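You operate a simulated robot arm through the tools that you are given. There is no shell and no other tool.

You run a simulated two-armed robot. Do the job below in one go: nothing can be reset, and whatever is moved stays where it is left.

JOB
Fill the green starter pot with soil and tamp it firm.
Fine: three fills in the carriage; use the small tamper and put it back; the pot stays in the carriage at LOAD; leave the other starter pots empty. Set down upright: small tamper.

It is judged by the outcome, as a careful person would: the job done as asked, and still so three seconds after it is handed in. It fails if anything else is knocked over, pushed out of place, dropped, spilled or broken.

ROBOT AND FRAMES
Two 7-joint arms with two-finger grippers on one trunk that stands fixed in place. Base frame: the origin is at the foot of the trunk, x ahead of it, y to its left, z up; the work surface is at about z = 0.75. Readings come in m, degrees, newtons and seconds.
The left shoulder is at [0.082, 0.216, 1.269], the right one opposite. With the tool pointing down near the work surface each hand reaches from about 0.16 to 0.84 m from the base axis, measured 20 degrees to its own side. Payload 3.43 kg a hand.
The TCP of each hand is the grasp point between the finger pads, 0.02 m short of the fingertips. In the tool frame z runs along the fingers and y along their closing line. The gripper opens to 0.124 m. The gripper's body begins 0.093 m behind the TCP.
Orientation is told as [roll, pitch, yaw] about the base's x, y, z axes, in that order, counted from this pose: with the fingers straight down and closing along the base's y, the tool's x points along the base's -x, its y along +y and its z along -z.

CONTROLS
- The arms move only by the tool send_rows. It takes "left_plan", "right_plan" or both (then of equal length, played together; a hand with none holds still); each is a list that holds one entry, the list of rows, each a list of 7 numbers: the gripper command, from -1 (fully open) to 1 (shut), values between in proportion, then the shift along the tool's x, y, z in m, then the turn, a rotation vector about the tool's x, y, z in degrees. In form: [[[claw, tx, ty, tz, wx, wy, wz], ...]]. A call has 1 to 20 rows; each row is the pose to reach, as a shift and turn from the pose commanded when the call began, along the tool's axes at that moment. Each row takes 0.2 s and may step no farther than 0.05 m and 8.6 degrees from the row before; otherwise, or with a gripper value out of range, the whole call is refused. A pose out of reach is approached as far as the arm can. The call stops where the force on the tool passes 40 N (or 10 N more than at its start, if that is more) or the arm is blocked; 0.2 s more then pass. The fingers move at their own pace (about 0.072 m/s each) and stop on an object; they squeeze with about 41 N. The grip force told is the motor's: it shows also when the fingers shut on nothing. Time passes only in rows, and 0.2 s behind the last, so rows that repeat a pose let the fingers close. It gives the time, the measured TCP pose, the force on the tool (base axes), the opening and the grip force at its end, in the units of the frame above (readings bear some noise), with the torque about the TCP (base axes, N m) and any sound that the robot's microphone picked up.
- Cameras (640 x 400 px; columns grow to the right, rows downward): "scene" is now at [0.2059, -0.0227, 1.4254]; the picture's right is [-0.27, -0.96, 0.00], its down [-0.66, 0.19, -0.73] and it looks along [0.70, -0.20, -0.68] (base axes); focal length 302 px, centre (320, 200). "left" rides on the left gripper at [0.082, -0.014, -0.14] in its tool frame; the picture's right is [0.17, 0.99, 0.00], its down [-0.83, 0.14, -0.54] and it looks along [-0.53, 0.09, 0.84] (tool axes); focal length 243 px, centre (320, 200). "right" rides on the right gripper at [0.082, 0.014, -0.14] in its tool frame; the picture's right is [-0.17, 0.99, 0.00], its down [-0.83, -0.14, -0.54] and it looks along [-0.53, -0.09, 0.84] (tool axes); focal length 243 px, centre (320, 200). There is no depth. A picture from a camera that has moved, and an enlarged one, comes with that camera's place and axes in the base frame and with its lens.
- capture(camera): a new picture of that camera. It takes no simulated time.
- raise_lower(by): slides the trunk up (or, below 0, down) by that many m; the arms and the scene camera ride with it, the base frame stays. It gives what a move gives, with no picture.
- head_to(pan, tilt): turns the head with the scene camera to pan (to the left, within 80 degrees either way) and tilt (down, from -29 to 69), counted from straight ahead of the robot. It gives what a move gives.
- zoom(camera, box): a new picture of the part [left, top, right, bottom] of that camera's present view, enlarged. It takes no simulated time.
- close_job(): hands the job in; it is judged then, once.

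Places have to be worked out from the pictures, the camera data and where the tool is seen. Open the grippers and draw the arms clear of the work before you hand the job in, unless the task says otherwise.

The tools are called after "Call:" by a JSON object that holds its "op" and its "data". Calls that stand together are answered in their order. send_rows: Moves the arms, as the interface text tells. Its arguments: {"type":"object","properties":{"left_plan":{"type":"array","items":{"type":"array","items":{"type":"array","items":{"type":"number"}}}},"right_plan":{"type":"array","items":{"type":"array","items":{"type":"array","items":{"type":"number"}}}}},"required":[]} The other tools are called the same way: raise_lower (by) slides the trunk up or down; head_to (pan, tilt) turns the head that bears the scene camera; capture (camera) takes a picture; zoom (camera, box) takes an enlarged picture of a part of a camera's view; close_job () hands the job in.

At the start:

```text
time_s: 0.0
left_ee_pos: [0.4334, -0.0024, 1.2376]
left_orientation: [0.1, 0.0, 0.0]
left_contact_force: [0.6, 0.5, -0.2]
left_torque: [-0.05, -0.02, 0.03]
left_grip_width: 0.124
left_grasp_force: 0.2
right_ee_pos: [0.4975, -0.4502, 1.1461]
right_orientation: [0.0, 0.0, 0.1]
right_contact_force: [0.4, 0.1, -0.2]
right_torque: [-0.01, -0.02, 0.02]
right_grip_width: 0.1238
right_grasp_force: 0.1
trunk travel left (down, up): [-0.425, 0.166]
head pan, tilt: [-15.7, 43.1]
```

scene: 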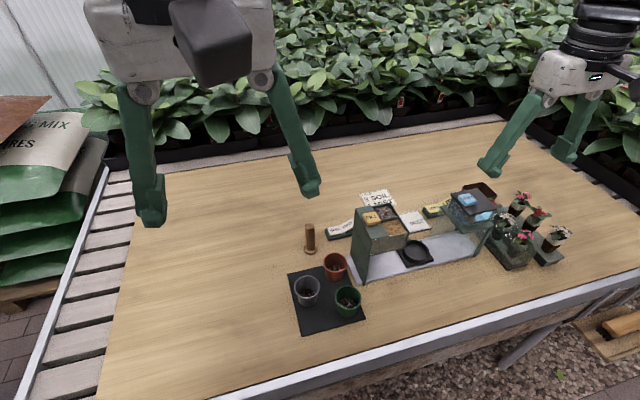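
right: 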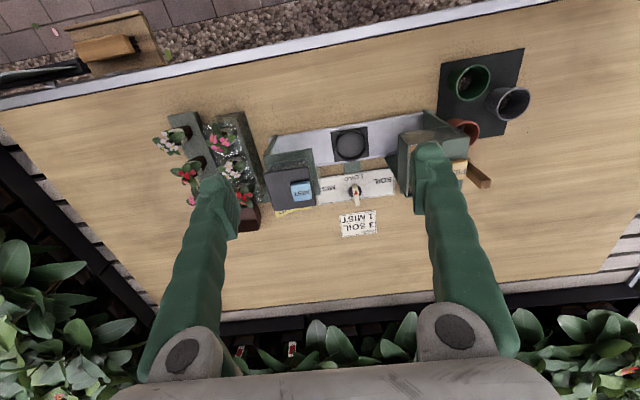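
left: 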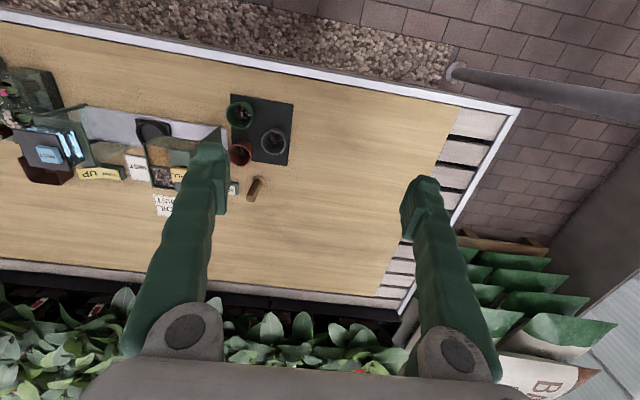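

I'll look closely at the station on the bench before moving anything.

Call:
{"op": "zoom", "data": {"camera": "scene", "box": [280, 170, 440, 270]}}

Call:
{"op": "zoom", "data": {"camera": "scene", "box": [400, 170, 580, 282]}}

Call:
{"op": "zoom", "data": {"camera": "right", "box": [240, 90, 540, 270]}}

Call:
{"op": "zoom", "data": {"camera": "left", "box": [0, 60, 320, 260]}}

```text
4.00 times, centred on (360, 220) of scene
camera zoom: at [0.2059, -0.0227, 1.4254], right [-0.27, -0.96, 0.0], down [-0.66, 0.19, -0.73], along [0.7, -0.2, -0.68], focal length 1208 px, centre (160, 120)
```

zoom: 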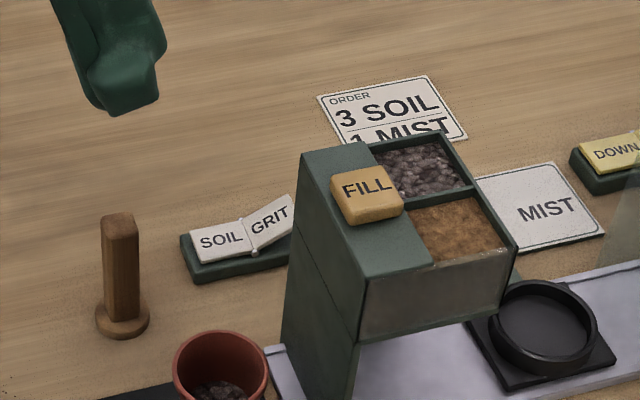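

```text
3.56 times, centred on (490, 226) of scene
camera zoom: at [0.2059, -0.0227, 1.4254], right [-0.27, -0.96, 0.0], down [-0.66, 0.19, -0.73], along [0.7, -0.2, -0.68], focal length 1074 px, centre (-284, 108)
```

zoom: 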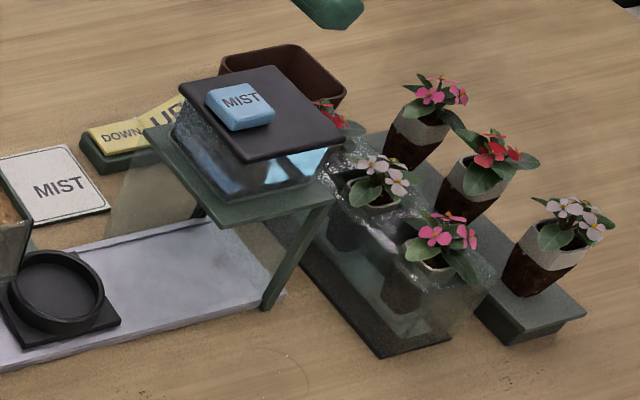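

```text
2.13 times, centred on (390, 180) of right
camera zoom: at [0.4159, -0.436, 1.2847], right [0.17, 0.99, 0.0], down [0.83, -0.14, 0.54], along [0.53, -0.09, -0.84], focal length 518 px, centre (171, 243)
```

zoom: 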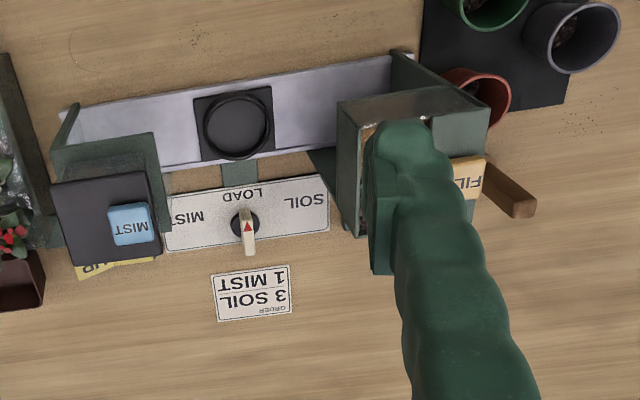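

```text
2.00 times, centred on (160, 160) of left
camera zoom: at [0.3507, -0.0154, 1.3764], right [-0.17, 0.99, 0.0], down [0.83, 0.14, 0.54], along [0.53, 0.09, -0.84], focal length 485 px, centre (640, 280)
```

zoom: 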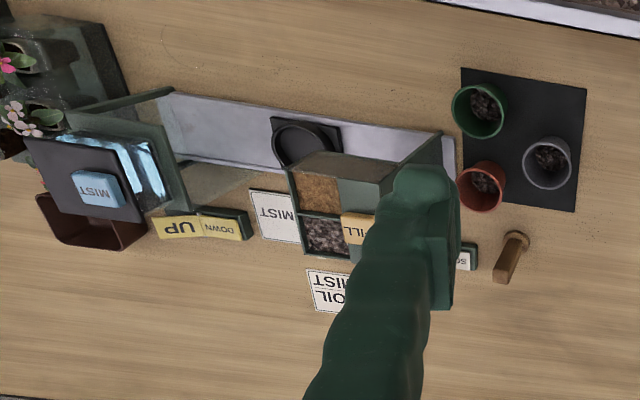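

The station shows a hopper with FILL, a SOIL/GRIT rocker, a knob panel and the carriage at LOAD. I'll zoom in on the pots, carriage and labels for positions.

Call:
{"op": "zoom", "data": {"camera": "scene", "box": [270, 220, 430, 340]}}

Call:
{"op": "zoom", "data": {"camera": "scene", "box": [300, 180, 380, 230]}}

Call:
{"op": "zoom", "data": {"camera": "right", "box": [260, 160, 420, 260]}}

Call:
{"op": "zoom", "data": {"camera": "scene", "box": [540, 270, 640, 340]}}

Call:
{"op": "zoom", "data": {"camera": "left", "box": [110, 90, 310, 215]}}

```text
3.33 times, centred on (350, 280) of scene
camera zoom: at [0.2059, -0.0227, 1.4254], right [-0.27, -0.96, 0.0], down [-0.66, 0.19, -0.73], along [0.7, -0.2, -0.68], focal length 1007 px, centre (220, -67)
```

zoom: 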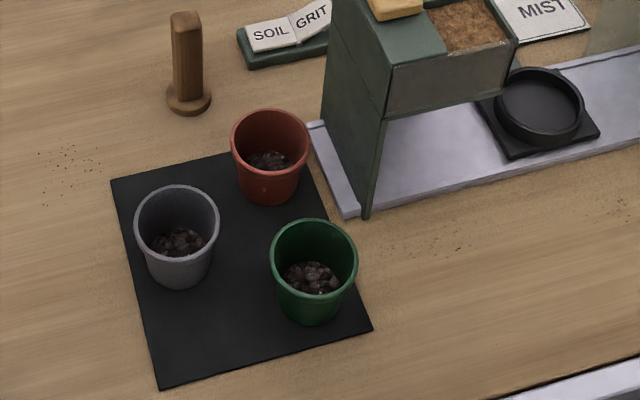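

```text
8.00 times, centred on (340, 205) of scene
camera zoom: at [0.2059, -0.0227, 1.4254], right [-0.27, -0.96, 0.0], down [-0.66, 0.19, -0.73], along [0.7, -0.2, -0.68], focal length 2416 px, centre (160, 160)
```

zoom: 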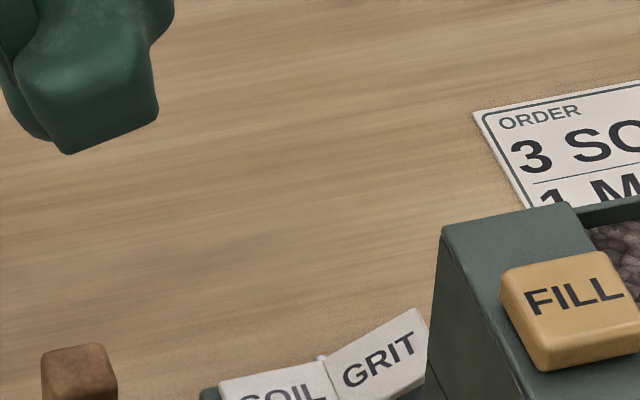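

```text
4.00 times, centred on (340, 210) of right
camera zoom: at [0.4159, -0.436, 1.2847], right [0.17, 0.99, 0.0], down [0.83, -0.14, 0.54], along [0.53, -0.09, -0.84], focal length 970 px, centre (240, 160)
```

zoom: 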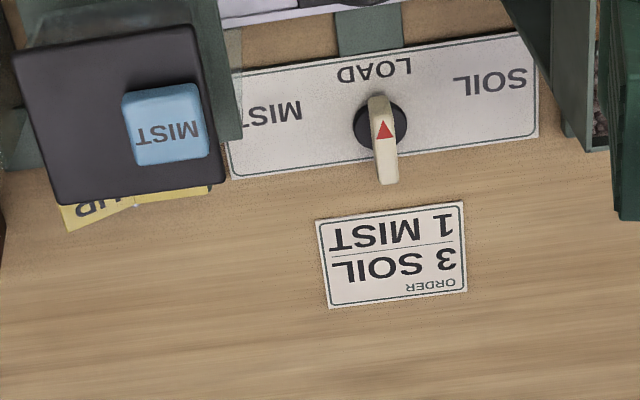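

```text
5.71 times, centred on (590, 305) of scene
camera zoom: at [0.2059, -0.0227, 1.4254], right [-0.27, -0.96, 0.0], down [-0.66, 0.19, -0.73], along [0.7, -0.2, -0.68], focal length 1726 px, centre (-1223, -400)
```

zoom: 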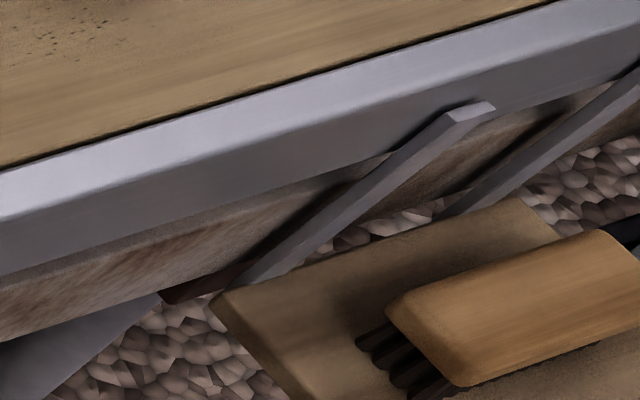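

```text
3.20 times, centred on (210, 152) of left
camera zoom: at [0.3507, -0.0154, 1.3764], right [-0.17, 0.99, 0.0], down [0.83, 0.14, 0.54], along [0.53, 0.09, -0.84], focal length 776 px, centre (672, 352)
```

zoom: 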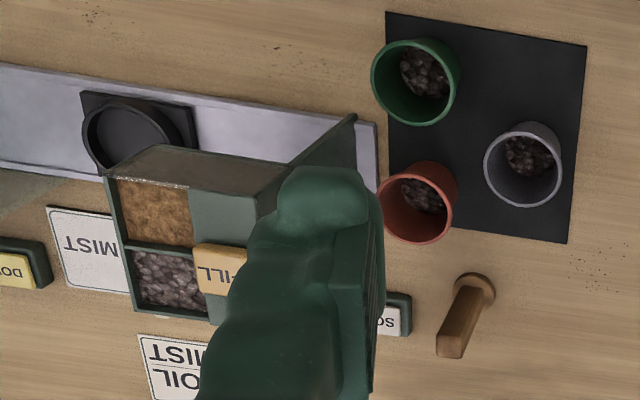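

The fixture looks aligned with the base axes: ring near (0.607,-0.40), hopper to its left, misting head to its right, and the green pot near (0.512,-0.171). I'll clear the left arm outward and pull the right hand back for better views.

Call:
{"op": "send_rows", "data": {"left_plan": [[[-1, 0, 0.05, 0, 0, 0, 0], [-1, 0, 0.1, 0, 0, 0, 0], [-1, 0, 0.15, 0, 0, 0, 0], [-1, 0, 0.2, 0, 0, 0, 0], [-1, 0, 0.25, 0, 0, 0, 0], [-1, 0, 0.3, 0, 0, 0, 0], [-1, 0, 0.35, 0, 0, 0, 0], [-1, 0, 0.4, 0, 0, 0, 0]]], "right_plan": [[[-1, 0.02, 0.01, 0, 0, 0, 0], [-1, 0.04, 0.02, 0, 0, 0, 0], [-1, 0.06, 0.03, 0, 0, 0, 0], [-1, 0.08, 0.04, 0, 0, 0, 0], [-1, 0.1, 0.05, 0, 0, 0, 0], [-1, 0.12, 0.05, 0, 0, 0, 0], [-1, 0.14, 0.05, 0, 0, 0, 0], [-1, 0.14, 0.05, 0, 0, 0, 0]]]}}

Call:
{"op": "capture", "data": {"camera": "right"}}

Call:
{"op": "capture", "data": {"camera": "scene"}}

```text
time_s: 1.8
left_ee_pos: [0.3507, 0.2535, 1.1876]
left_orientation: [0.0, -0.1, 0.1]
left_contact_force: [0.1, 0.1, 0.4]
left_torque: [-0.02, -0.01, 0.02]
left_grip_width: 0.124
left_grasp_force: 0.2
left hand out of reach, approached as far as the arm can: row 2, 3, 4, 5, 6, 7, 8
right_ee_pos: [0.3569, -0.3993, 1.1448]
right_orientation: [-0.1, 0.1, 0.1]
right_contact_force: [-0.1, -0.6, -0.8]
right_torque: [0.03, 0.04, 0.02]
right_grip_width: 0.1242
right_grasp_force: 0.0
trunk travel left (down, up): [-0.425, 0.166]
head pan, tilt: [-15.7, 43.1]
```

```text
taken
camera right: at [0.2761, -0.3854, 1.2847], right [0.17, 0.99, 0.0], down [0.83, -0.14, 0.54], along [0.53, -0.09, -0.84], focal length 243 px, centre (320, 200)
```

right: 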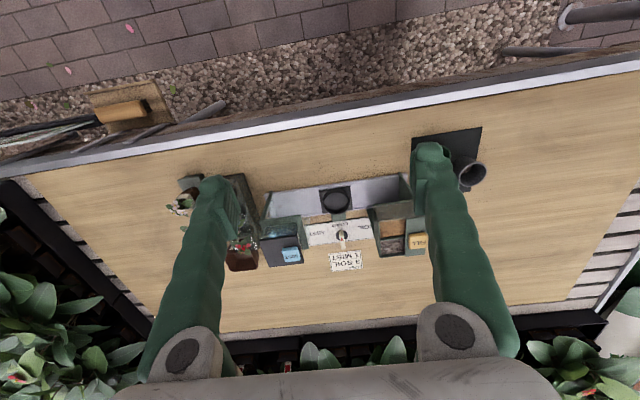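

```text
taken
camera scene: at [0.2064, -0.0221, 1.4253], right [-0.27, -0.96, 0.0], down [-0.66, 0.19, -0.73], along [0.7, -0.2, -0.68], focal length 302 px, centre (320, 200)
```

scene: 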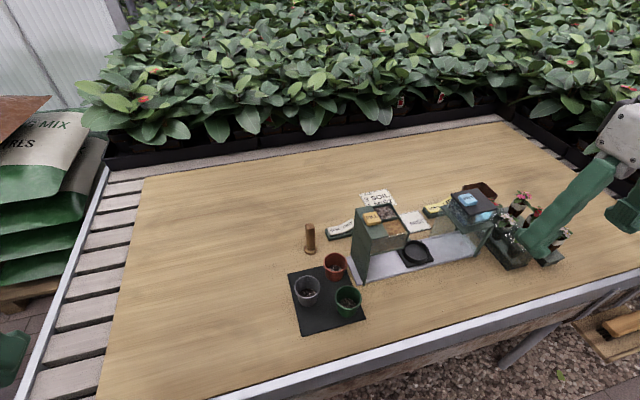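

The left arm is clear. Next I zoom in on the station from the right hand camera.

Call:
{"op": "zoom", "data": {"camera": "right", "box": [250, 165, 440, 285]}}

Call:
{"op": "zoom", "data": {"camera": "scene", "box": [320, 180, 520, 305]}}

Call:
{"op": "zoom", "data": {"camera": "scene", "box": [300, 200, 380, 250]}}

Call:
{"op": "capture", "data": {"camera": "left"}}

```text
3.33 times, centred on (345, 225) of right
camera zoom: at [0.2761, -0.3854, 1.2847], right [0.17, 0.99, 0.0], down [0.83, -0.14, 0.54], along [0.53, -0.09, -0.84], focal length 809 px, centre (237, 117)
```

zoom: 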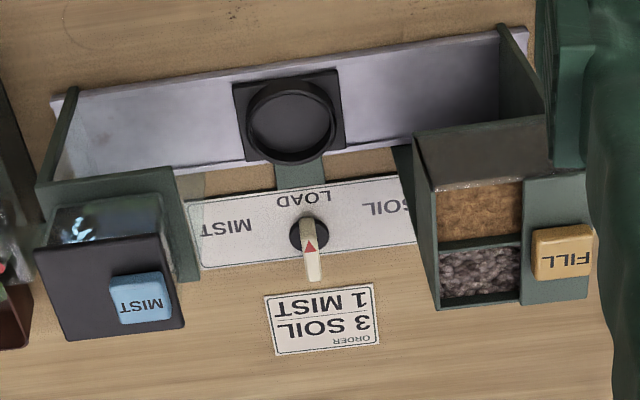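

```text
3.20 times, centred on (420, 242) of scene
camera zoom: at [0.2064, -0.0221, 1.4253], right [-0.27, -0.96, 0.0], down [-0.66, 0.19, -0.73], along [0.7, -0.2, -0.68], focal length 966 px, centre (0, 64)
```

zoom: 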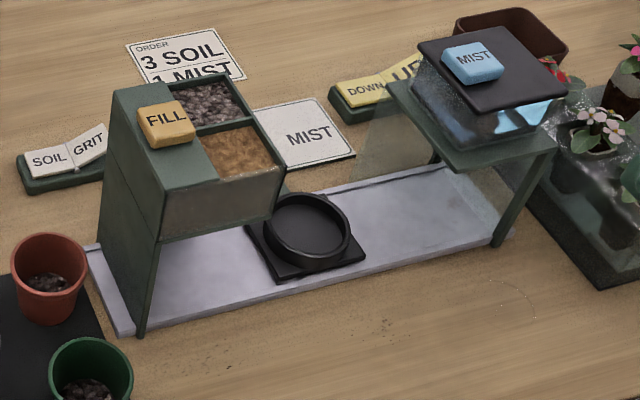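

```text
8.00 times, centred on (340, 225) of scene
camera zoom: at [0.2064, -0.0221, 1.4253], right [-0.27, -0.96, 0.0], down [-0.66, 0.19, -0.73], along [0.7, -0.2, -0.68], focal length 2416 px, centre (160, 0)
```

zoom: 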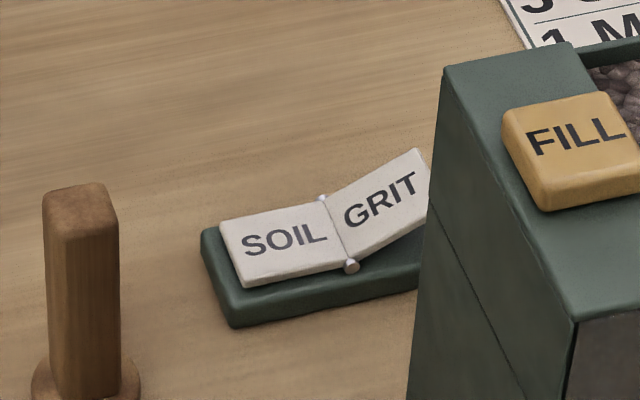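

```text
taken
camera left: at [0.2673, 0.2406, 1.3265], right [-0.17, 0.99, 0.0], down [0.83, 0.14, 0.54], along [0.53, 0.09, -0.84], focal length 243 px, centre (320, 200)
```

left: 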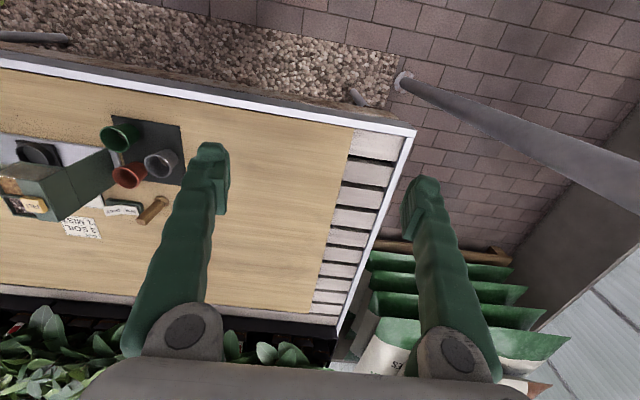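

SOIL is the pressed side of the rocker, so the hopper is already set. The hopper edge is at y≈-0.323, the mist shelf edge at y≈-0.476, and the knob is near (0.73,-0.401). I'll bring the right hand above the green pot to refine its position.

Call:
{"op": "send_rows", "data": {"right_plan": [[[-0.4, -0.02, 0.03, 0.01, 0, 0, 0], [-0.4, -0.04, 0.06, 0.03, 0, 0, 0], [-0.4, -0.06, 0.09, 0.05, 0, 0, 0], [-0.4, -0.08, 0.12, 0.07, 0, 0, 0], [-0.4, -0.1, 0.15, 0.09, 0, 0, 0], [-0.4, -0.12, 0.18, 0.11, 0, 0, 0], [-0.4, -0.14, 0.21, 0.13, 0, 0, 0], [-0.4, -0.155, 0.228, 0.145, 0, 0, 0], [-0.4, -0.155, 0.228, 0.145, 0, 0, 0]]]}}

Call:
{"op": "capture", "data": {"camera": "right"}}

Call:
{"op": "zoom", "data": {"camera": "scene", "box": [260, 200, 420, 320]}}

```text
time_s: 3.8
left_ee_pos: [0.3511, 0.2526, 1.1869]
left_orientation: [0.0, 0.0, 0.1]
left_contact_force: [0.8, -0.6, 0.4]
left_torque: [0.03, 0.05, 0.01]
left_grip_width: 0.1242
left_grasp_force: 0.0
right_ee_pos: [0.5102, -0.2145, 1.0172]
right_orientation: [0.3, -0.1, -0.1]
right_contact_force: [-0.1, -0.2, -0.2]
right_torque: [-0.01, 0.01, 0.01]
right_grip_width: 0.0868
right_grasp_force: 0.1
right hand out of reach, approached as far as the arm can: row 4, 5, 6, 7, 8, 9
trunk travel left (down, up): [-0.425, 0.166]
head pan, tilt: [-15.7, 43.1]
```

```text
taken
camera right: at [0.4298, -0.2025, 1.156], right [0.17, 0.99, 0.01], down [0.83, -0.14, 0.54], along [0.53, -0.09, -0.84], focal length 243 px, centre (320, 200)
```

right: 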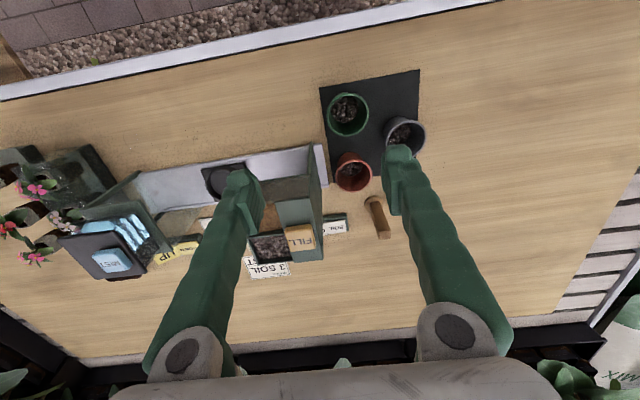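

```text
3.33 times, centred on (340, 260) of scene
camera zoom: at [0.2075, -0.0233, 1.4251], right [-0.27, -0.96, 0.0], down [-0.66, 0.19, -0.73], along [0.7, -0.2, -0.68], focal length 1007 px, centre (253, 0)
```

zoom: 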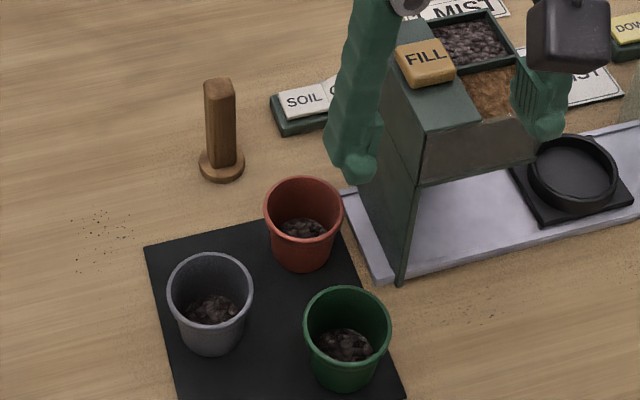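

The arm couldn't reach y=-0.17 at that height (it stopped at y=-0.2145, z=1.017), so it may need to be lower relative to the shoulder. I'll lower a little and see how the pose responds.

Call:
{"op": "send_rows", "data": {"right_plan": [[[-0.4, 0, 0, 0.03, 0, 0, 0], [-0.4, 0, 0, 0.06, 0, 0, 0], [-0.4, 0, 0, 0.06, 0, 0, 0]]]}}

```text
time_s: 4.6
left_ee_pos: [0.3485, 0.2533, 1.1884]
left_orientation: [0.0, -0.1, 0.2]
left_contact_force: [0.0, 0.2, -0.7]
left_torque: [0.0, -0.05, 0.02]
left_grip_width: 0.1239
left_grasp_force: 0.1
right_ee_pos: [0.5081, -0.215, 0.9586]
right_orientation: [-0.1, -0.1, 0.1]
right_contact_force: [-0.9, 0.0, 0.3]
right_torque: [-0.02, 0.01, 0.01]
right_grip_width: 0.0868
right_grasp_force: 0.0
trunk travel left (down, up): [-0.425, 0.166]
head pan, tilt: [-15.7, 43.1]
```

The command base follows the reached pose. Now I shift toward y≈-0.173 at this lower height.

Call:
{"op": "send_rows", "data": {"right_plan": [[[-0.4, 0, 0.02, 0, 0, 0, 0], [-0.4, 0, 0.041, 0, 0, 0, 0], [-0.4, 0, 0.041, 0, 0, 0, 0]]]}}

Call:
{"op": "capture", "data": {"camera": "right"}}

Call:
{"op": "zoom", "data": {"camera": "scene", "box": [260, 200, 420, 320]}}

```text
time_s: 5.4
left_ee_pos: [0.3499, 0.2528, 1.1873]
left_orientation: [0.0, -0.1, 0.1]
left_contact_force: [0.0, -0.3, -0.6]
left_torque: [0.04, 0.0, 0.0]
left_grip_width: 0.1236
left_grasp_force: 0.1
right_ee_pos: [0.503, -0.2115, 0.9578]
right_orientation: [0.2, -0.2, 0.0]
right_contact_force: [0.2, 0.1, 0.0]
right_torque: [0.02, -0.02, 0.04]
right_grip_width: 0.0866
right_grasp_force: 0.0
right hand out of reach, approached as far as the arm can: row 1, 2, 3
trunk travel left (down, up): [-0.425, 0.166]
head pan, tilt: [-15.7, 43.1]
```

```text
taken
camera right: at [0.4223, -0.1991, 1.0972], right [0.17, 0.99, 0.0], down [0.83, -0.14, 0.54], along [0.53, -0.09, -0.84], focal length 243 px, centre (320, 200)
```

right: 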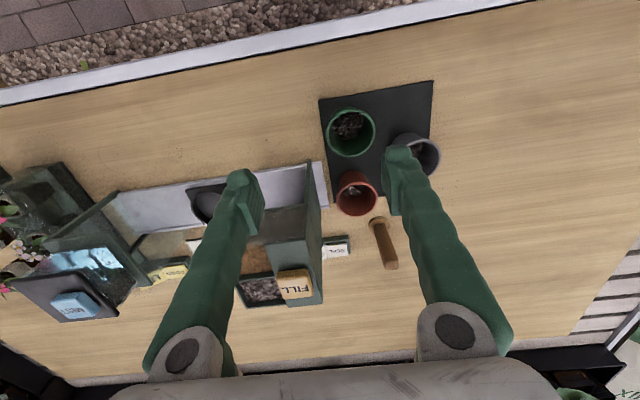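

```text
3.33 times, centred on (340, 260) of scene
camera zoom: at [0.2063, -0.0228, 1.4253], right [-0.27, -0.96, 0.0], down [-0.66, 0.19, -0.73], along [0.7, -0.2, -0.68], focal length 1007 px, centre (253, 0)
```

zoom: 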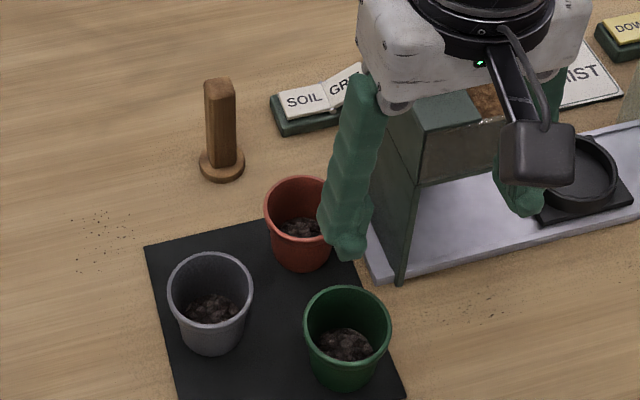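

Still blocked by the arm's folding at this height. I'll raise the trunk so the arm can stretch downward more, then retry.

Call:
{"op": "raise_lower", "data": {"by": 0.12}}

Call:
{"op": "send_rows", "data": {"right_plan": [[[-0.4, 0, 0.01, 0.04, 0, 0, 0], [-0.4, 0, 0.02, 0.08, 0, 0, 0], [-0.4, 0, 0.03, 0.12, 0, 0, 0], [-0.4, 0, 0.038, 0.12, 0, 0, 0], [-0.4, 0, 0.038, 0.12, 0, 0, 0]]]}}

```text
time_s: 6.9
left_ee_pos: [0.3239, 0.2509, 1.372]
left_orientation: [0.0, -11.4, 0.1]
left_contact_force: [0.8, 0.6, -0.3]
left_torque: [-0.02, 0.06, 0.0]
left_grip_width: 0.1243
left_grasp_force: 0.0
right_ee_pos: [0.5188, -0.2129, 1.1711]
right_orientation: [0.3, -10.7, 0.0]
right_contact_force: [0.0, -0.3, 0.2]
right_torque: [0.02, 0.01, 0.03]
right_grip_width: 0.0869
right_grasp_force: 0.0
trunk travel left (down, up): [-0.545, 0.046]
head pan, tilt: [-15.7, 43.1]
```

```text
time_s: 8.1
left_ee_pos: [0.3233, 0.2505, 1.3723]
left_orientation: [0.0, -11.4, 0.1]
left_contact_force: [-0.6, -0.2, -0.2]
left_torque: [0.01, 0.0, -0.04]
left_grip_width: 0.1239
left_grasp_force: 0.1
right_ee_pos: [0.5278, -0.2104, 1.1099]
right_orientation: [0.6, -10.9, 0.1]
right_contact_force: [0.1, -0.4, -0.3]
right_torque: [-0.02, -0.01, 0.01]
right_grip_width: 0.0867
right_grasp_force: 0.2
right hand out of reach, approached as far as the arm can: row 1, 2, 3, 4, 5
trunk travel left (down, up): [-0.545, 0.046]
head pan, tilt: [-15.7, 43.1]
```

Raising the trunk also leans it back (pitch -11°), which doesn't help. I'll return it to the original height and read the poses.

Call:
{"op": "raise_lower", "data": {"by": -0.12}}

Call:
{"op": "capture", "data": {"camera": "scene"}}

```text
time_s: 9.6
left_ee_pos: [0.3415, 0.2512, 1.2024]
left_orientation: [0.0, -2.2, 0.1]
left_contact_force: [0.2, -0.3, -0.7]
left_torque: [-0.01, -0.03, -0.02]
left_grip_width: 0.1239
left_grasp_force: 0.2
right_ee_pos: [0.5155, -0.2112, 0.9569]
right_orientation: [0.4, -6.6, 0.2]
right_contact_force: [0.6, -0.2, -0.3]
right_torque: [0.0, 0.01, -0.01]
right_grip_width: 0.0866
right_grasp_force: 0.0
trunk travel left (down, up): [-0.425, 0.166]
head pan, tilt: [-15.7, 43.1]
```

```text
taken
camera scene: at [0.2059, -0.0229, 1.4255], right [-0.27, -0.96, 0.0], down [-0.66, 0.19, -0.73], along [0.7, -0.2, -0.68], focal length 302 px, centre (320, 200)
```

scene: 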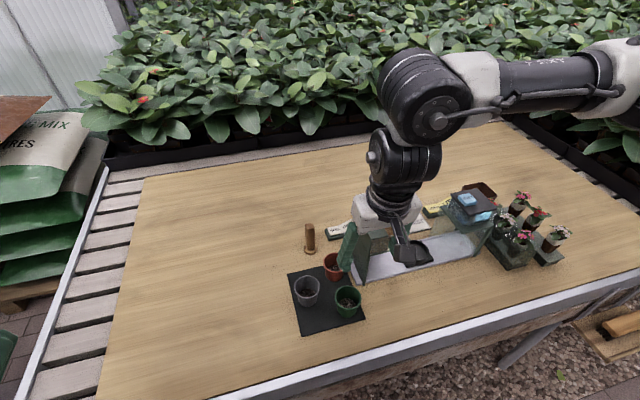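

The arm wraps around from far out, so it is over-folded at this height; it should reach the pot better lower down. I'll level the tool, back off in -x clear of the pots, and lower there.

Call:
{"op": "send_rows", "data": {"right_plan": [[[-0.4, 0.03, 0, 0.01, 0, 2, 0], [-0.4, 0.06, 0, 0.02, 0, 4, 0], [-0.4, 0.08, 0, 0.03, 0, 6.6, 0], [-0.4, 0.1, 0, 0.039, 0, 6.6, 0], [-0.4, 0.1, 0, 0.039, 0, 6.6, 0]]]}}

```text
time_s: 10.8
left_ee_pos: [0.3426, 0.2507, 1.2021]
left_orientation: [0.0, -2.1, 0.0]
left_contact_force: [-0.5, -0.6, 0.3]
left_torque: [0.02, 0.03, -0.02]
left_grip_width: 0.1242
left_grasp_force: 0.1
right_ee_pos: [0.4545, -0.2351, 0.8937]
right_orientation: [0.7, 0.1, 0.5]
right_contact_force: [0.5, -0.1, 0.0]
right_torque: [-0.01, 0.0, -0.01]
right_grip_width: 0.0868
right_grasp_force: 0.1
right hand out of reach, approached as far as the arm can: row 1, 2, 3, 4, 5
trunk travel left (down, up): [-0.425, 0.166]
head pan, tilt: [-15.7, 43.1]
```

Still limited a bit; I'll drop further here (clear of the pot by ~1.5 cm in x) and test moving inward.

Call:
{"op": "send_rows", "data": {"right_plan": [[[-0.4, 0.005, 0, 0.035, 0, 0, 0], [-0.4, 0.01, 0, 0.07, 0, 0, 0], [-0.4, 0.01, 0.02, 0.07, 0, 0, 0], [-0.4, 0.01, 0.04, 0.07, 0, 0, 0], [-0.4, 0.01, 0.06, 0.07, 0, 0, 0]]]}}

Call:
{"op": "capture", "data": {"camera": "scene"}}

```text
time_s: 12.0
left_ee_pos: [0.3427, 0.2519, 1.2013]
left_orientation: [0.1, -2.2, 0.1]
left_contact_force: [-0.2, 0.4, -0.6]
left_torque: [0.01, 0.02, -0.01]
left_grip_width: 0.1239
left_grasp_force: 0.0
right_ee_pos: [0.4474, -0.2086, 0.8239]
right_orientation: [0.7, 0.1, 0.5]
right_contact_force: [-0.3, -0.3, -0.2]
right_torque: [-0.01, 0.0, 0.0]
right_grip_width: 0.0869
right_grasp_force: 0.0
right hand out of reach, approached as far as the arm can: row 4, 5
trunk travel left (down, up): [-0.425, 0.166]
head pan, tilt: [-15.7, 43.1]
```

```text
taken
camera scene: at [0.2059, -0.0223, 1.4254], right [-0.27, -0.96, 0.0], down [-0.66, 0.19, -0.73], along [0.7, -0.2, -0.68], focal length 302 px, centre (320, 200)
```

scene: 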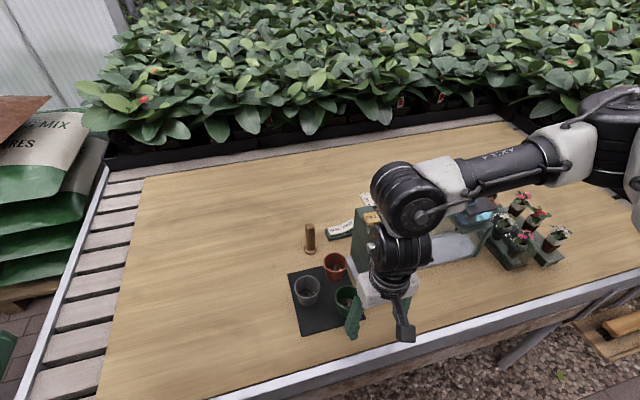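

Reach is limited by a minimum wrist–shoulder distance (~0.43 m), so the pot itself is reachable from above at z≈0.90. I'll go around: out in -y, forward in x, up, then over the pot.

Call:
{"op": "send_rows", "data": {"right_plan": [[[-0.4, 0, -0.025, 0, 0.3, 0, 0.2], [-0.4, 0, -0.05, 0, 0.7, 0, 0.5], [-0.4, -0.035, -0.05, 0, 0.7, 0, 0.5], [-0.4, -0.065, -0.05, 0, 0.7, 0, 0.5], [-0.4, -0.065, -0.05, -0.04, 0.7, 0, 0.5], [-0.4, -0.065, -0.05, -0.08, 0.7, 0, 0.5], [-0.4, -0.065, -0.02, -0.08, 0.7, 0, 0.5], [-0.4, -0.065, 0.015, -0.08, 0.7, 0, 0.5], [-0.4, -0.065, 0.035, -0.08, 0.7, 0, 0.5], [-0.4, -0.065, 0.035, -0.08, 0.7, 0, 0.5]]]}}

Call:
{"op": "capture", "data": {"camera": "right"}}

Call:
{"op": "zoom", "data": {"camera": "scene", "box": [260, 220, 420, 340]}}

```text
time_s: 14.2
left_ee_pos: [0.3437, 0.2514, 1.2022]
left_orientation: [0.0, -2.1, 0.1]
left_contact_force: [-0.3, -0.1, -0.8]
left_torque: [0.03, 0.0, -0.03]
left_grip_width: 0.1242
left_grasp_force: 0.0
right_ee_pos: [0.5019, -0.2133, 0.9042]
right_orientation: [0.0, 0.1, -0.3]
right_contact_force: [0.9, -0.5, -0.7]
right_torque: [-0.01, 0.02, -0.01]
right_grip_width: 0.0867
right_grasp_force: 0.1
right hand out of reach, approached as far as the arm can: row 8, 9, 10
trunk travel left (down, up): [-0.425, 0.166]
head pan, tilt: [-15.7, 43.1]
```

```text
taken
camera right: at [0.4214, -0.2003, 1.044], right [0.17, 0.99, 0.0], down [0.83, -0.14, 0.54], along [0.53, -0.09, -0.84], focal length 243 px, centre (320, 200)
```

right: 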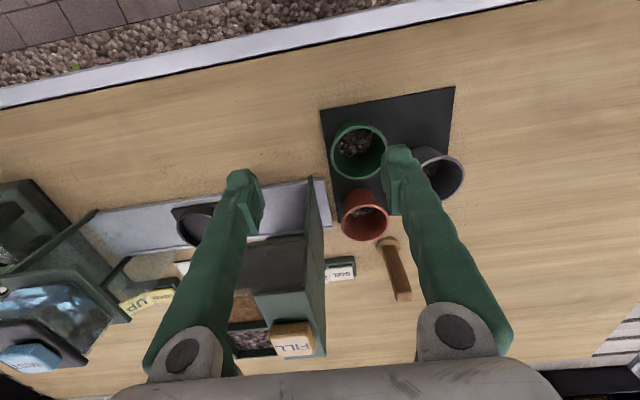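

```text
3.33 times, centred on (340, 280) of scene
camera zoom: at [0.207, -0.0231, 1.4252], right [-0.27, -0.96, 0.0], down [-0.66, 0.19, -0.73], along [0.7, -0.2, -0.68], focal length 1007 px, centre (253, -67)
```

zoom: 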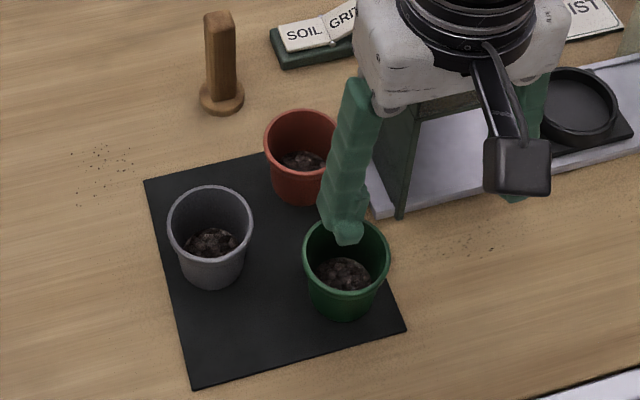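

The limit is consistently y≈-0.21 whatever x or z, so it may be a wrist-yaw limit. Fingertips are ~6 cm above all rims here, so I'll test moving inward with the hand yawed.

Call:
{"op": "send_rows", "data": {"right_plan": [[[-0.4, 0, 0, 0, 0, 0, 8], [-0.4, 0, 0, 0, 0, 0, 16], [-0.4, 0, 0, 0, 0, 0, 24], [-0.4, 0, 0, 0, 0, 0, 32], [-0.4, 0, 0.02, 0, 0, 0, 32], [-0.4, 0, 0.04, 0, 0, 0, 32], [-0.4, 0, 0.04, 0, 0, 0, 32]]]}}

```text
time_s: 15.1
left_ee_pos: [0.3417, 0.2523, 1.2015]
left_orientation: [0.0, -2.2, 0.1]
left_contact_force: [0.6, -1.1, -0.3]
left_torque: [-0.02, 0.01, 0.02]
left_grip_width: 0.1241
left_grasp_force: 0.0
right_ee_pos: [0.5704, -0.2525, 0.8767]
right_orientation: [0.1, 1.3, -23.6]
right_contact_force: [-3.7, 0.7, 0.9]
right_torque: [-0.06, -0.25, -0.01]
right_grip_width: 0.0868
right_grasp_force: 0.0
right hand out of reach, approached as far as the arm can: row 1, 2, 3, 4
trunk travel left (down, up): [-0.425, 0.166]
head pan, tilt: [-15.7, 43.1]
stopped in row 4 (right hand): the force on the tool passed its limit at 80 N (the readings are from after the stop); the commanded pose is now the measured one
```

Yawing that way pushed the hand toward the hopper and it touched something. Checking for any displacement right away.

Call:
{"op": "capture", "data": {"camera": "scene"}}

Call:
{"op": "zoom", "data": {"camera": "scene", "box": [320, 180, 520, 305]}}

Call:
{"op": "capture", "data": {"camera": "right"}}

```text
taken
camera scene: at [0.2045, -0.0217, 1.4256], right [-0.27, -0.96, 0.0], down [-0.66, 0.19, -0.73], along [0.7, -0.2, -0.68], focal length 302 px, centre (320, 200)
```

scene: 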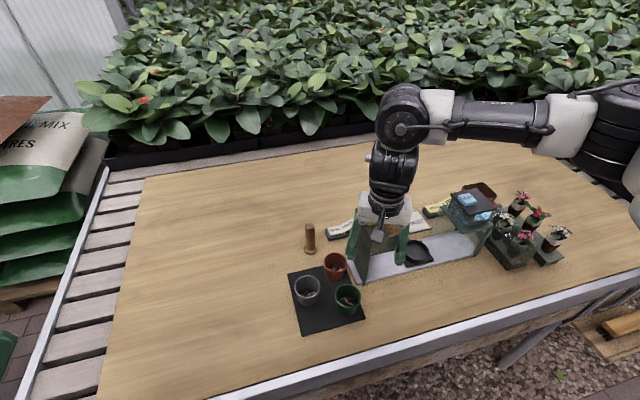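

```text
3.20 times, centred on (420, 242) of scene
camera zoom: at [0.2045, -0.0217, 1.4256], right [-0.27, -0.96, 0.0], down [-0.66, 0.19, -0.73], along [0.7, -0.2, -0.68], focal length 966 px, centre (0, 64)
```

zoom: 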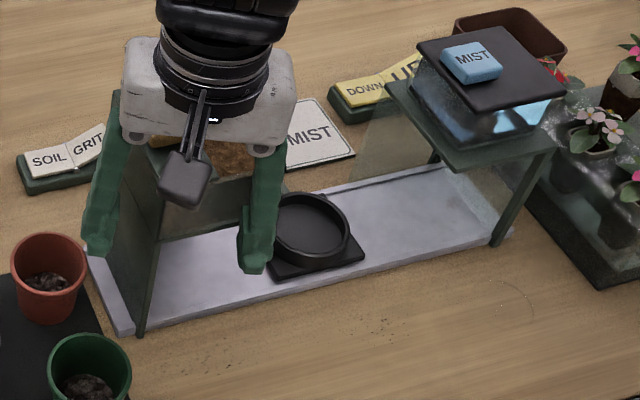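

```text
taken
camera right: at [0.5035, -0.2098, 1.0186], right [0.55, 0.84, 0.0], down [0.72, -0.47, 0.52], along [0.43, -0.29, -0.85], focal length 243 px, centre (320, 200)
```

right: 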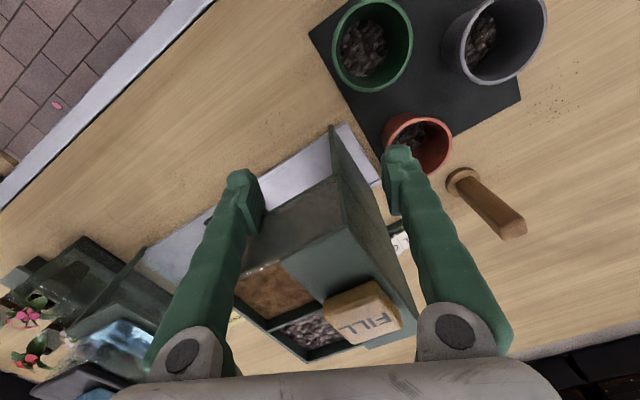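

Nothing appears displaced (rail, ring and pots are where they were). The coupling shows clockwise yaw costs inward reach, so counter-clockwise yaw should gain it. First, straight up clear of the hopper.

Call:
{"op": "send_rows", "data": {"right_plan": [[[-0.4, 0, 0, -0.03, 0, 0, 0], [-0.4, 0, 0, -0.06, 0, 0, 0], [-0.4, 0, 0, -0.1, 0, 0, 0], [-0.4, 0, 0, -0.14, 0, 0, 0], [-0.4, 0, 0, -0.14, 0, 0, 0]]]}}

```text
time_s: 15.4
left_ee_pos: [0.3421, 0.2514, 1.2024]
left_orientation: [0.1, -2.1, 0.1]
left_contact_force: [0.2, 0.3, 0.3]
left_torque: [-0.04, 0.01, -0.01]
left_grip_width: 0.1239
left_grasp_force: 0.0
right_ee_pos: [0.567, -0.2579, 0.8878]
right_orientation: [-0.4, 2.5, -23.3]
right_contact_force: [0.4, 0.5, 0.2]
right_torque: [-0.01, -0.01, -0.02]
right_grip_width: 0.0871
right_grasp_force: 0.0
right hand out of reach, approached as far as the arm can: row 1
trunk travel left (down, up): [-0.425, 0.166]
head pan, tilt: [-15.7, 43.1]
stopped in row 1 (right hand): the force on the tool passed its limit at 97 N (the readings are from after the stop); the commanded pose is now the measured one
```

The fingers straddle the hopper's front-left corner. The free direction is straight back toward -x, unwinding the yaw as it goes.

Call:
{"op": "send_rows", "data": {"right_plan": [[[-0.4, 0.0138, -0.0059, 0, 0, 0, -3], [-0.4, 0.0275, -0.0119, 0, 0, 0, -8], [-0.4, 0.0413, -0.0178, 0, 0, 0, -14], [-0.4, 0.055, -0.0238, 0, 0, 0, -20], [-0.4, 0.055, -0.0238, 0, 0, 0, -23]]]}}

Call:
{"op": "zoom", "data": {"camera": "scene", "box": [260, 180, 480, 320]}}

```text
time_s: 16.6
left_ee_pos: [0.3424, 0.2522, 1.2015]
left_orientation: [0.0, -2.1, 0.1]
left_contact_force: [-0.3, -0.6, 0.1]
left_torque: [0.02, 0.03, 0.01]
left_grip_width: 0.124
left_grasp_force: 0.1
right_ee_pos: [0.508, -0.2565, 0.8899]
right_orientation: [0.7, 2.6, -0.1]
right_contact_force: [0.0, 0.0, 0.2]
right_torque: [0.01, 0.01, 0.0]
right_grip_width: 0.0867
right_grasp_force: 0.1
trunk travel left (down, up): [-0.425, 0.166]
head pan, tilt: [-15.7, 43.1]
```

```text
2.86 times, centred on (370, 250) of scene
camera zoom: at [0.2062, -0.0224, 1.4253], right [-0.27, -0.96, 0.0], down [-0.66, 0.19, -0.73], along [0.7, -0.2, -0.68], focal length 863 px, centre (177, 57)
```

zoom: 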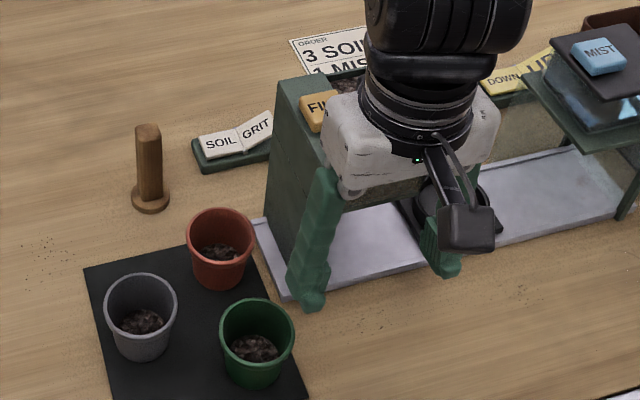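

Free, with nothing displaced. I'll level the tool and shift back slightly before yawing counter-clockwise.

Call:
{"op": "send_rows", "data": {"right_plan": [[[-0.4, 0.02, 0, -0.01, 0.7, -2.6, 0], [-0.4, 0.023, 0, -0.01, 0.7, -2.6, 0]]]}}

Call:
{"op": "send_rows", "data": {"right_plan": [[[-0.4, 0, 0, 0, 0, 0, -8], [-0.4, 0, 0, 0, 0, 0, -16], [-0.4, 0, 0, 0, 0, 0, -24], [-0.4, 0, 0, 0, 0, 0, -32], [-0.4, 0, 0, 0, 0, 0, -40], [-0.4, 0, 0, 0, 0, 0, -45], [-0.4, 0, 0, 0, 0, 0, -45]]]}}

```text
time_s: 17.2
left_ee_pos: [0.3429, 0.2513, 1.2012]
left_orientation: [0.1, -2.1, 0.1]
left_contact_force: [-0.1, -0.4, -0.4]
left_torque: [-0.04, 0.03, 0.03]
left_grip_width: 0.124
left_grasp_force: 0.1
right_ee_pos: [0.4853, -0.2553, 0.9016]
right_orientation: [0.0, -0.1, -0.3]
right_contact_force: [0.1, -0.1, -0.1]
right_torque: [0.02, -0.02, -0.03]
right_grip_width: 0.0868
right_grasp_force: 0.1
trunk travel left (down, up): [-0.425, 0.166]
head pan, tilt: [-15.7, 43.1]
```

```text
time_s: 18.8
left_ee_pos: [0.3418, 0.2503, 1.2015]
left_orientation: [0.1, -2.1, 0.1]
left_contact_force: [0.1, 1.1, -0.2]
left_torque: [0.01, 0.0, 0.02]
left_grip_width: 0.1241
left_grasp_force: 0.0
right_ee_pos: [0.4861, -0.2578, 0.9008]
right_orientation: [0.0, -0.1, 44.7]
right_contact_force: [-0.2, 0.3, -0.6]
right_torque: [0.0, 0.02, 0.03]
right_grip_width: 0.0868
right_grasp_force: 0.1
trunk travel left (down, up): [-0.425, 0.166]
head pan, tilt: [-15.7, 43.1]
```

Yaw 45° reached with no drift. Now over the pot at (0.512,-0.174).

Call:
{"op": "send_rows", "data": {"right_plan": [[[-0.4, -0.026, 0.014, 0, 0, 0, 0], [-0.4, -0.052, 0.028, 0, 0, 0, 0], [-0.4, -0.0776, 0.0414, 0, 0, 0, 0], [-0.4, -0.0776, 0.0414, 0, 0, 0, 0]]]}}

Call:
{"op": "capture", "data": {"camera": "right"}}

Call:
{"op": "zoom", "data": {"camera": "scene", "box": [260, 220, 420, 340]}}

```text
time_s: 19.8
left_ee_pos: [0.3441, 0.2506, 1.2016]
left_orientation: [0.1, -2.0, 0.1]
left_contact_force: [0.3, 0.2, -1.4]
left_torque: [-0.03, -0.01, -0.02]
left_grip_width: 0.1242
left_grasp_force: 0.1
right_ee_pos: [0.4985, -0.2115, 0.9006]
right_orientation: [0.0, -0.2, 44.7]
right_contact_force: [0.3, 0.1, -0.5]
right_torque: [-0.01, -0.04, -0.04]
right_grip_width: 0.0869
right_grasp_force: 0.2
right hand out of reach, approached as far as the arm can: row 2, 3, 4
trunk travel left (down, up): [-0.425, 0.166]
head pan, tilt: [-15.7, 43.1]
```

```text
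taken
camera right: at [0.4326, -0.261, 1.0397], right [-0.58, 0.82, 0.0], down [0.69, 0.48, 0.54], along [0.44, 0.31, -0.84], focal length 243 px, centre (320, 200)
```

right: 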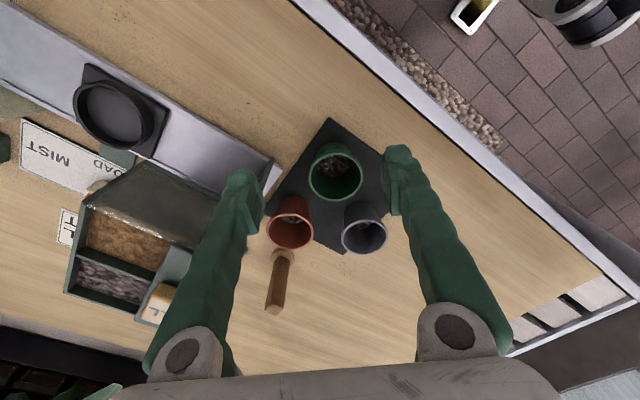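

```text
3.33 times, centred on (340, 280) of scene
camera zoom: at [0.2067, -0.0228, 1.4253], right [-0.27, -0.96, 0.0], down [-0.66, 0.19, -0.73], along [0.7, -0.2, -0.68], focal length 1007 px, centre (253, -67)
```

zoom: 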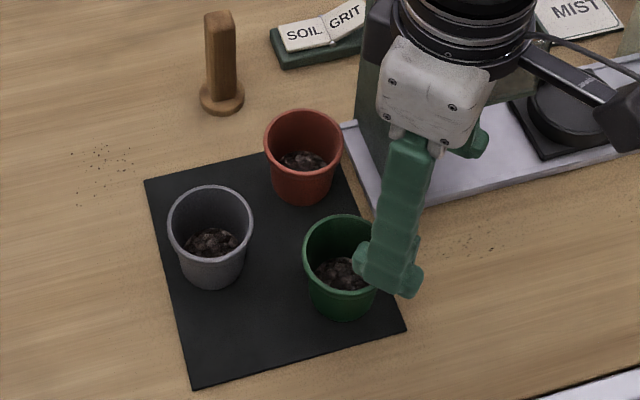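

The y limit is independent of yaw. I'll look at the right arm's shape with the head camera to understand what's limiting it.

Call:
{"op": "head_to", "data": {"pan": -50, "tilt": 15}}

Call:
{"op": "capture", "data": {"camera": "scene"}}

Call:
{"op": "capture", "data": {"camera": "left"}}

```text
time_s: 20.8
left_ee_pos: [0.3415, 0.2507, 1.2009]
left_orientation: [0.0, -2.0, 0.0]
left_contact_force: [-1.2, 0.1, -0.2]
left_torque: [-0.02, -0.02, -0.01]
left_grip_width: 0.1239
left_grasp_force: 0.2
right_ee_pos: [0.5001, -0.2104, 0.9016]
right_orientation: [-0.1, -0.2, 44.7]
right_contact_force: [0.4, 0.2, -0.1]
right_torque: [-0.01, -0.02, 0.0]
right_grip_width: 0.0866
right_grasp_force: 0.0
trunk travel left (down, up): [-0.425, 0.166]
head pan, tilt: [-50.0, 15.0]
```

```text
taken
camera scene: at [0.1865, -0.0717, 1.4695], right [-0.77, -0.64, 0.0], down [-0.17, 0.2, -0.97], along [0.62, -0.74, -0.26], focal length 302 px, centre (320, 200)
```

scene: 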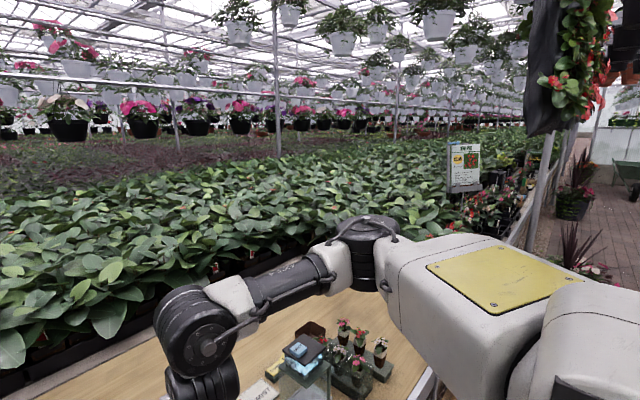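

```text
taken
camera left: at [0.2548, 0.2376, 1.3378], right [-0.17, 0.99, -0.01], down [0.81, 0.14, 0.57], along [0.56, 0.09, -0.82], focal length 243 px, centre (320, 200)
```

left: 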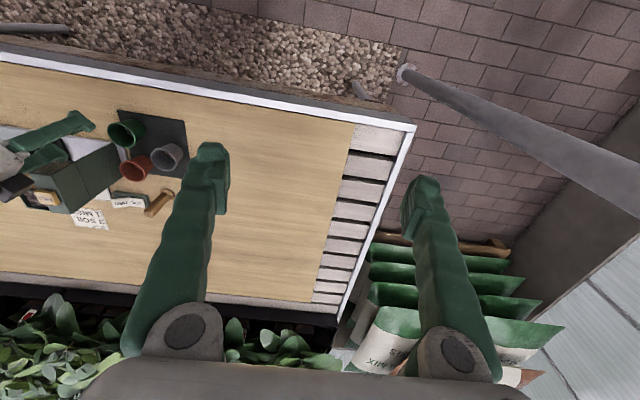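

The elbow sits outboard and the forearm folds inward. Before choosing a strategy I'll test how far inward the right arm gets higher and farther out, over the hopper with z≈1.03 clearance.

Call:
{"op": "send_rows", "data": {"right_plan": [[[-0.4, 0.028, -0.028, 0, 0, 0, 0], [-0.4, 0.028, -0.028, -0.045, 0, 0, 0], [-0.4, 0.028, -0.028, -0.09, 0, 0, 0], [-0.4, 0.028, -0.028, -0.13, 0, 0, 0], [-0.4, -0.0065, -0.062, -0.13, 0, 0, 0], [-0.4, -0.041, -0.096, -0.13, 0, 0, 0], [-0.4, -0.0755, -0.13, -0.13, 0, 0, 0], [-0.4, -0.11, -0.164, -0.13, 0, 0, 0], [-0.4, -0.144, -0.13, -0.13, 0, 0, 0], [-0.4, -0.178, -0.096, -0.13, 0, 0, 0], [-0.4, -0.178, -0.096, -0.13, 0, 0, 0]]]}}

```text
time_s: 23.2
left_ee_pos: [0.343, 0.25, 1.2018]
left_orientation: [0.1, -2.0, 0.1]
left_contact_force: [0.3, 0.0, -0.6]
left_torque: [0.01, 0.02, 0.0]
left_grip_width: 0.1238
left_grasp_force: 0.0
right_ee_pos: [0.6094, -0.2804, 1.0189]
right_orientation: [-0.2, -0.3, 44.8]
right_contact_force: [0.0, 0.4, -0.2]
right_torque: [0.02, 0.03, 0.01]
right_grip_width: 0.0867
right_grasp_force: 0.0
right hand out of reach, approached as far as the arm can: row 6, 7, 8, 9, 10, 11
trunk travel left (down, up): [-0.425, 0.166]
head pan, tilt: [-50.0, 15.0]
```

The limit bulges with distance, which is consistent with the elbow being stuck at a shoulder limit in this arm shape. The left arm started in a shape that reaches well inward at z≈1.24, so I'll take the right hand high, unyaw it, and come inward there to change its configuration.

Call:
{"op": "send_rows", "data": {"right_plan": [[[-0.4, 0.02, 0.012, -0.031, 0, 0, 6.4], [-0.4, 0.04, 0.024, -0.062, 0, 0, 12.8], [-0.4, 0.061, 0.036, -0.094, 0, 0, 19.2], [-0.4, 0.081, 0.048, -0.126, 0, 0, 25.6], [-0.4, 0.101, 0.06, -0.157, 0, 0, 32], [-0.4, 0.122, 0.072, -0.188, 0, 0, 38.4], [-0.4, 0.142, 0.0844, -0.22, 0, 0, 44.8], [-0.4, 0.142, 0.0844, -0.22, 0, 0, 44.8]]]}}

Call:
{"op": "send_rows", "data": {"right_plan": [[[-0.4, 0, 0.04, 0, 0, 0, 0], [-0.4, 0, 0.08, 0, 0, 0, 0], [-0.4, 0, 0.12, 0, 0, 0, 0], [-0.4, 0, 0.16, 0, 0, 0, 0], [-0.4, 0, 0.2, 0, 0, 0, 0], [-0.4, 0, 0.2, 0, 0, 0, 0]]]}}

Call:
{"op": "capture", "data": {"camera": "scene"}}

```text
time_s: 25.0
left_ee_pos: [0.3439, 0.2505, 1.2006]
left_orientation: [-0.1, -2.0, 0.1]
left_contact_force: [-0.1, -0.3, 0.0]
left_torque: [0.02, 0.02, 0.02]
left_grip_width: 0.1241
left_grasp_force: 0.0
right_ee_pos: [0.4494, -0.3191, 1.2409]
right_orientation: [-0.1, 0.0, -0.3]
right_contact_force: [0.4, 0.8, -1.0]
right_torque: [0.02, 0.0, 0.03]
right_grip_width: 0.0869
right_grasp_force: 0.0
trunk travel left (down, up): [-0.425, 0.166]
head pan, tilt: [-50.0, 15.0]
```

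```text
time_s: 26.4
left_ee_pos: [0.3404, 0.252, 1.1998]
left_orientation: [0.0, -2.1, 0.0]
left_contact_force: [-0.1, -0.1, 0.8]
left_torque: [0.01, -0.02, 0.0]
left_grip_width: 0.1241
left_grasp_force: 0.0
right_ee_pos: [0.4344, -0.2188, 1.2308]
right_orientation: [0.2, -0.2, 0.0]
right_contact_force: [0.2, 0.3, -0.1]
right_torque: [-0.02, -0.04, 0.01]
right_grip_width: 0.0866
right_grasp_force: 0.1
right hand out of reach, approached as far as the arm can: row 3, 4, 5, 6
trunk travel left (down, up): [-0.425, 0.166]
head pan, tilt: [-50.0, 15.0]
```

```text
taken
camera scene: at [0.1853, -0.0718, 1.4697], right [-0.77, -0.64, 0.0], down [-0.17, 0.2, -0.97], along [0.62, -0.74, -0.26], focal length 302 px, centre (320, 200)
```

scene: 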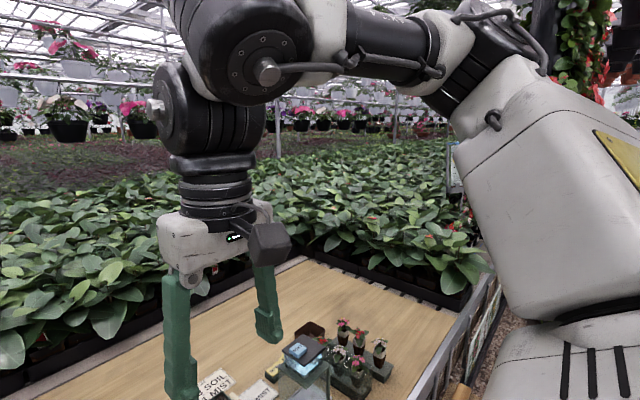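

Still limited at y≈-0.22. I'll compare with the left arm's posture.

Call:
{"op": "head_to", "data": {"pan": 50, "tilt": 15}}

Call:
{"op": "capture", "data": {"camera": "scene"}}

```text
time_s: 28.2
left_ee_pos: [0.3426, 0.2498, 1.2007]
left_orientation: [0.0, -2.3, 0.1]
left_contact_force: [0.0, 0.0, 0.7]
left_torque: [0.0, -0.03, 0.01]
left_grip_width: 0.1241
left_grasp_force: 0.1
right_ee_pos: [0.4344, -0.2184, 1.2308]
right_orientation: [0.2, -0.2, -0.1]
right_contact_force: [-0.3, -0.5, 0.9]
right_torque: [-0.01, 0.03, 0.0]
right_grip_width: 0.087
right_grasp_force: 0.1
trunk travel left (down, up): [-0.425, 0.166]
head pan, tilt: [50.0, 15.0]
```

```text
taken
camera scene: at [0.1864, 0.0713, 1.4696], right [0.77, -0.64, 0.0], down [-0.17, -0.2, -0.97], along [0.62, 0.74, -0.26], focal length 302 px, centre (320, 200)
```

scene: 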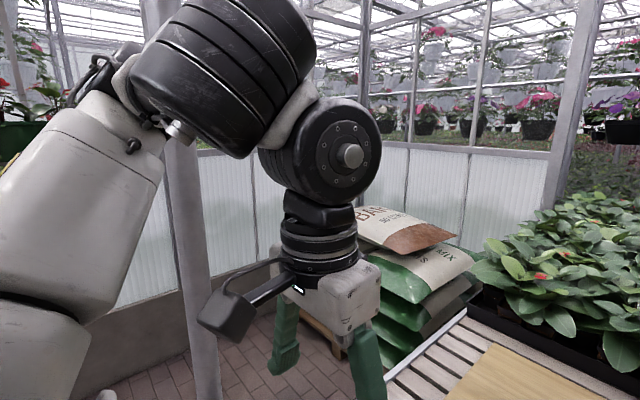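

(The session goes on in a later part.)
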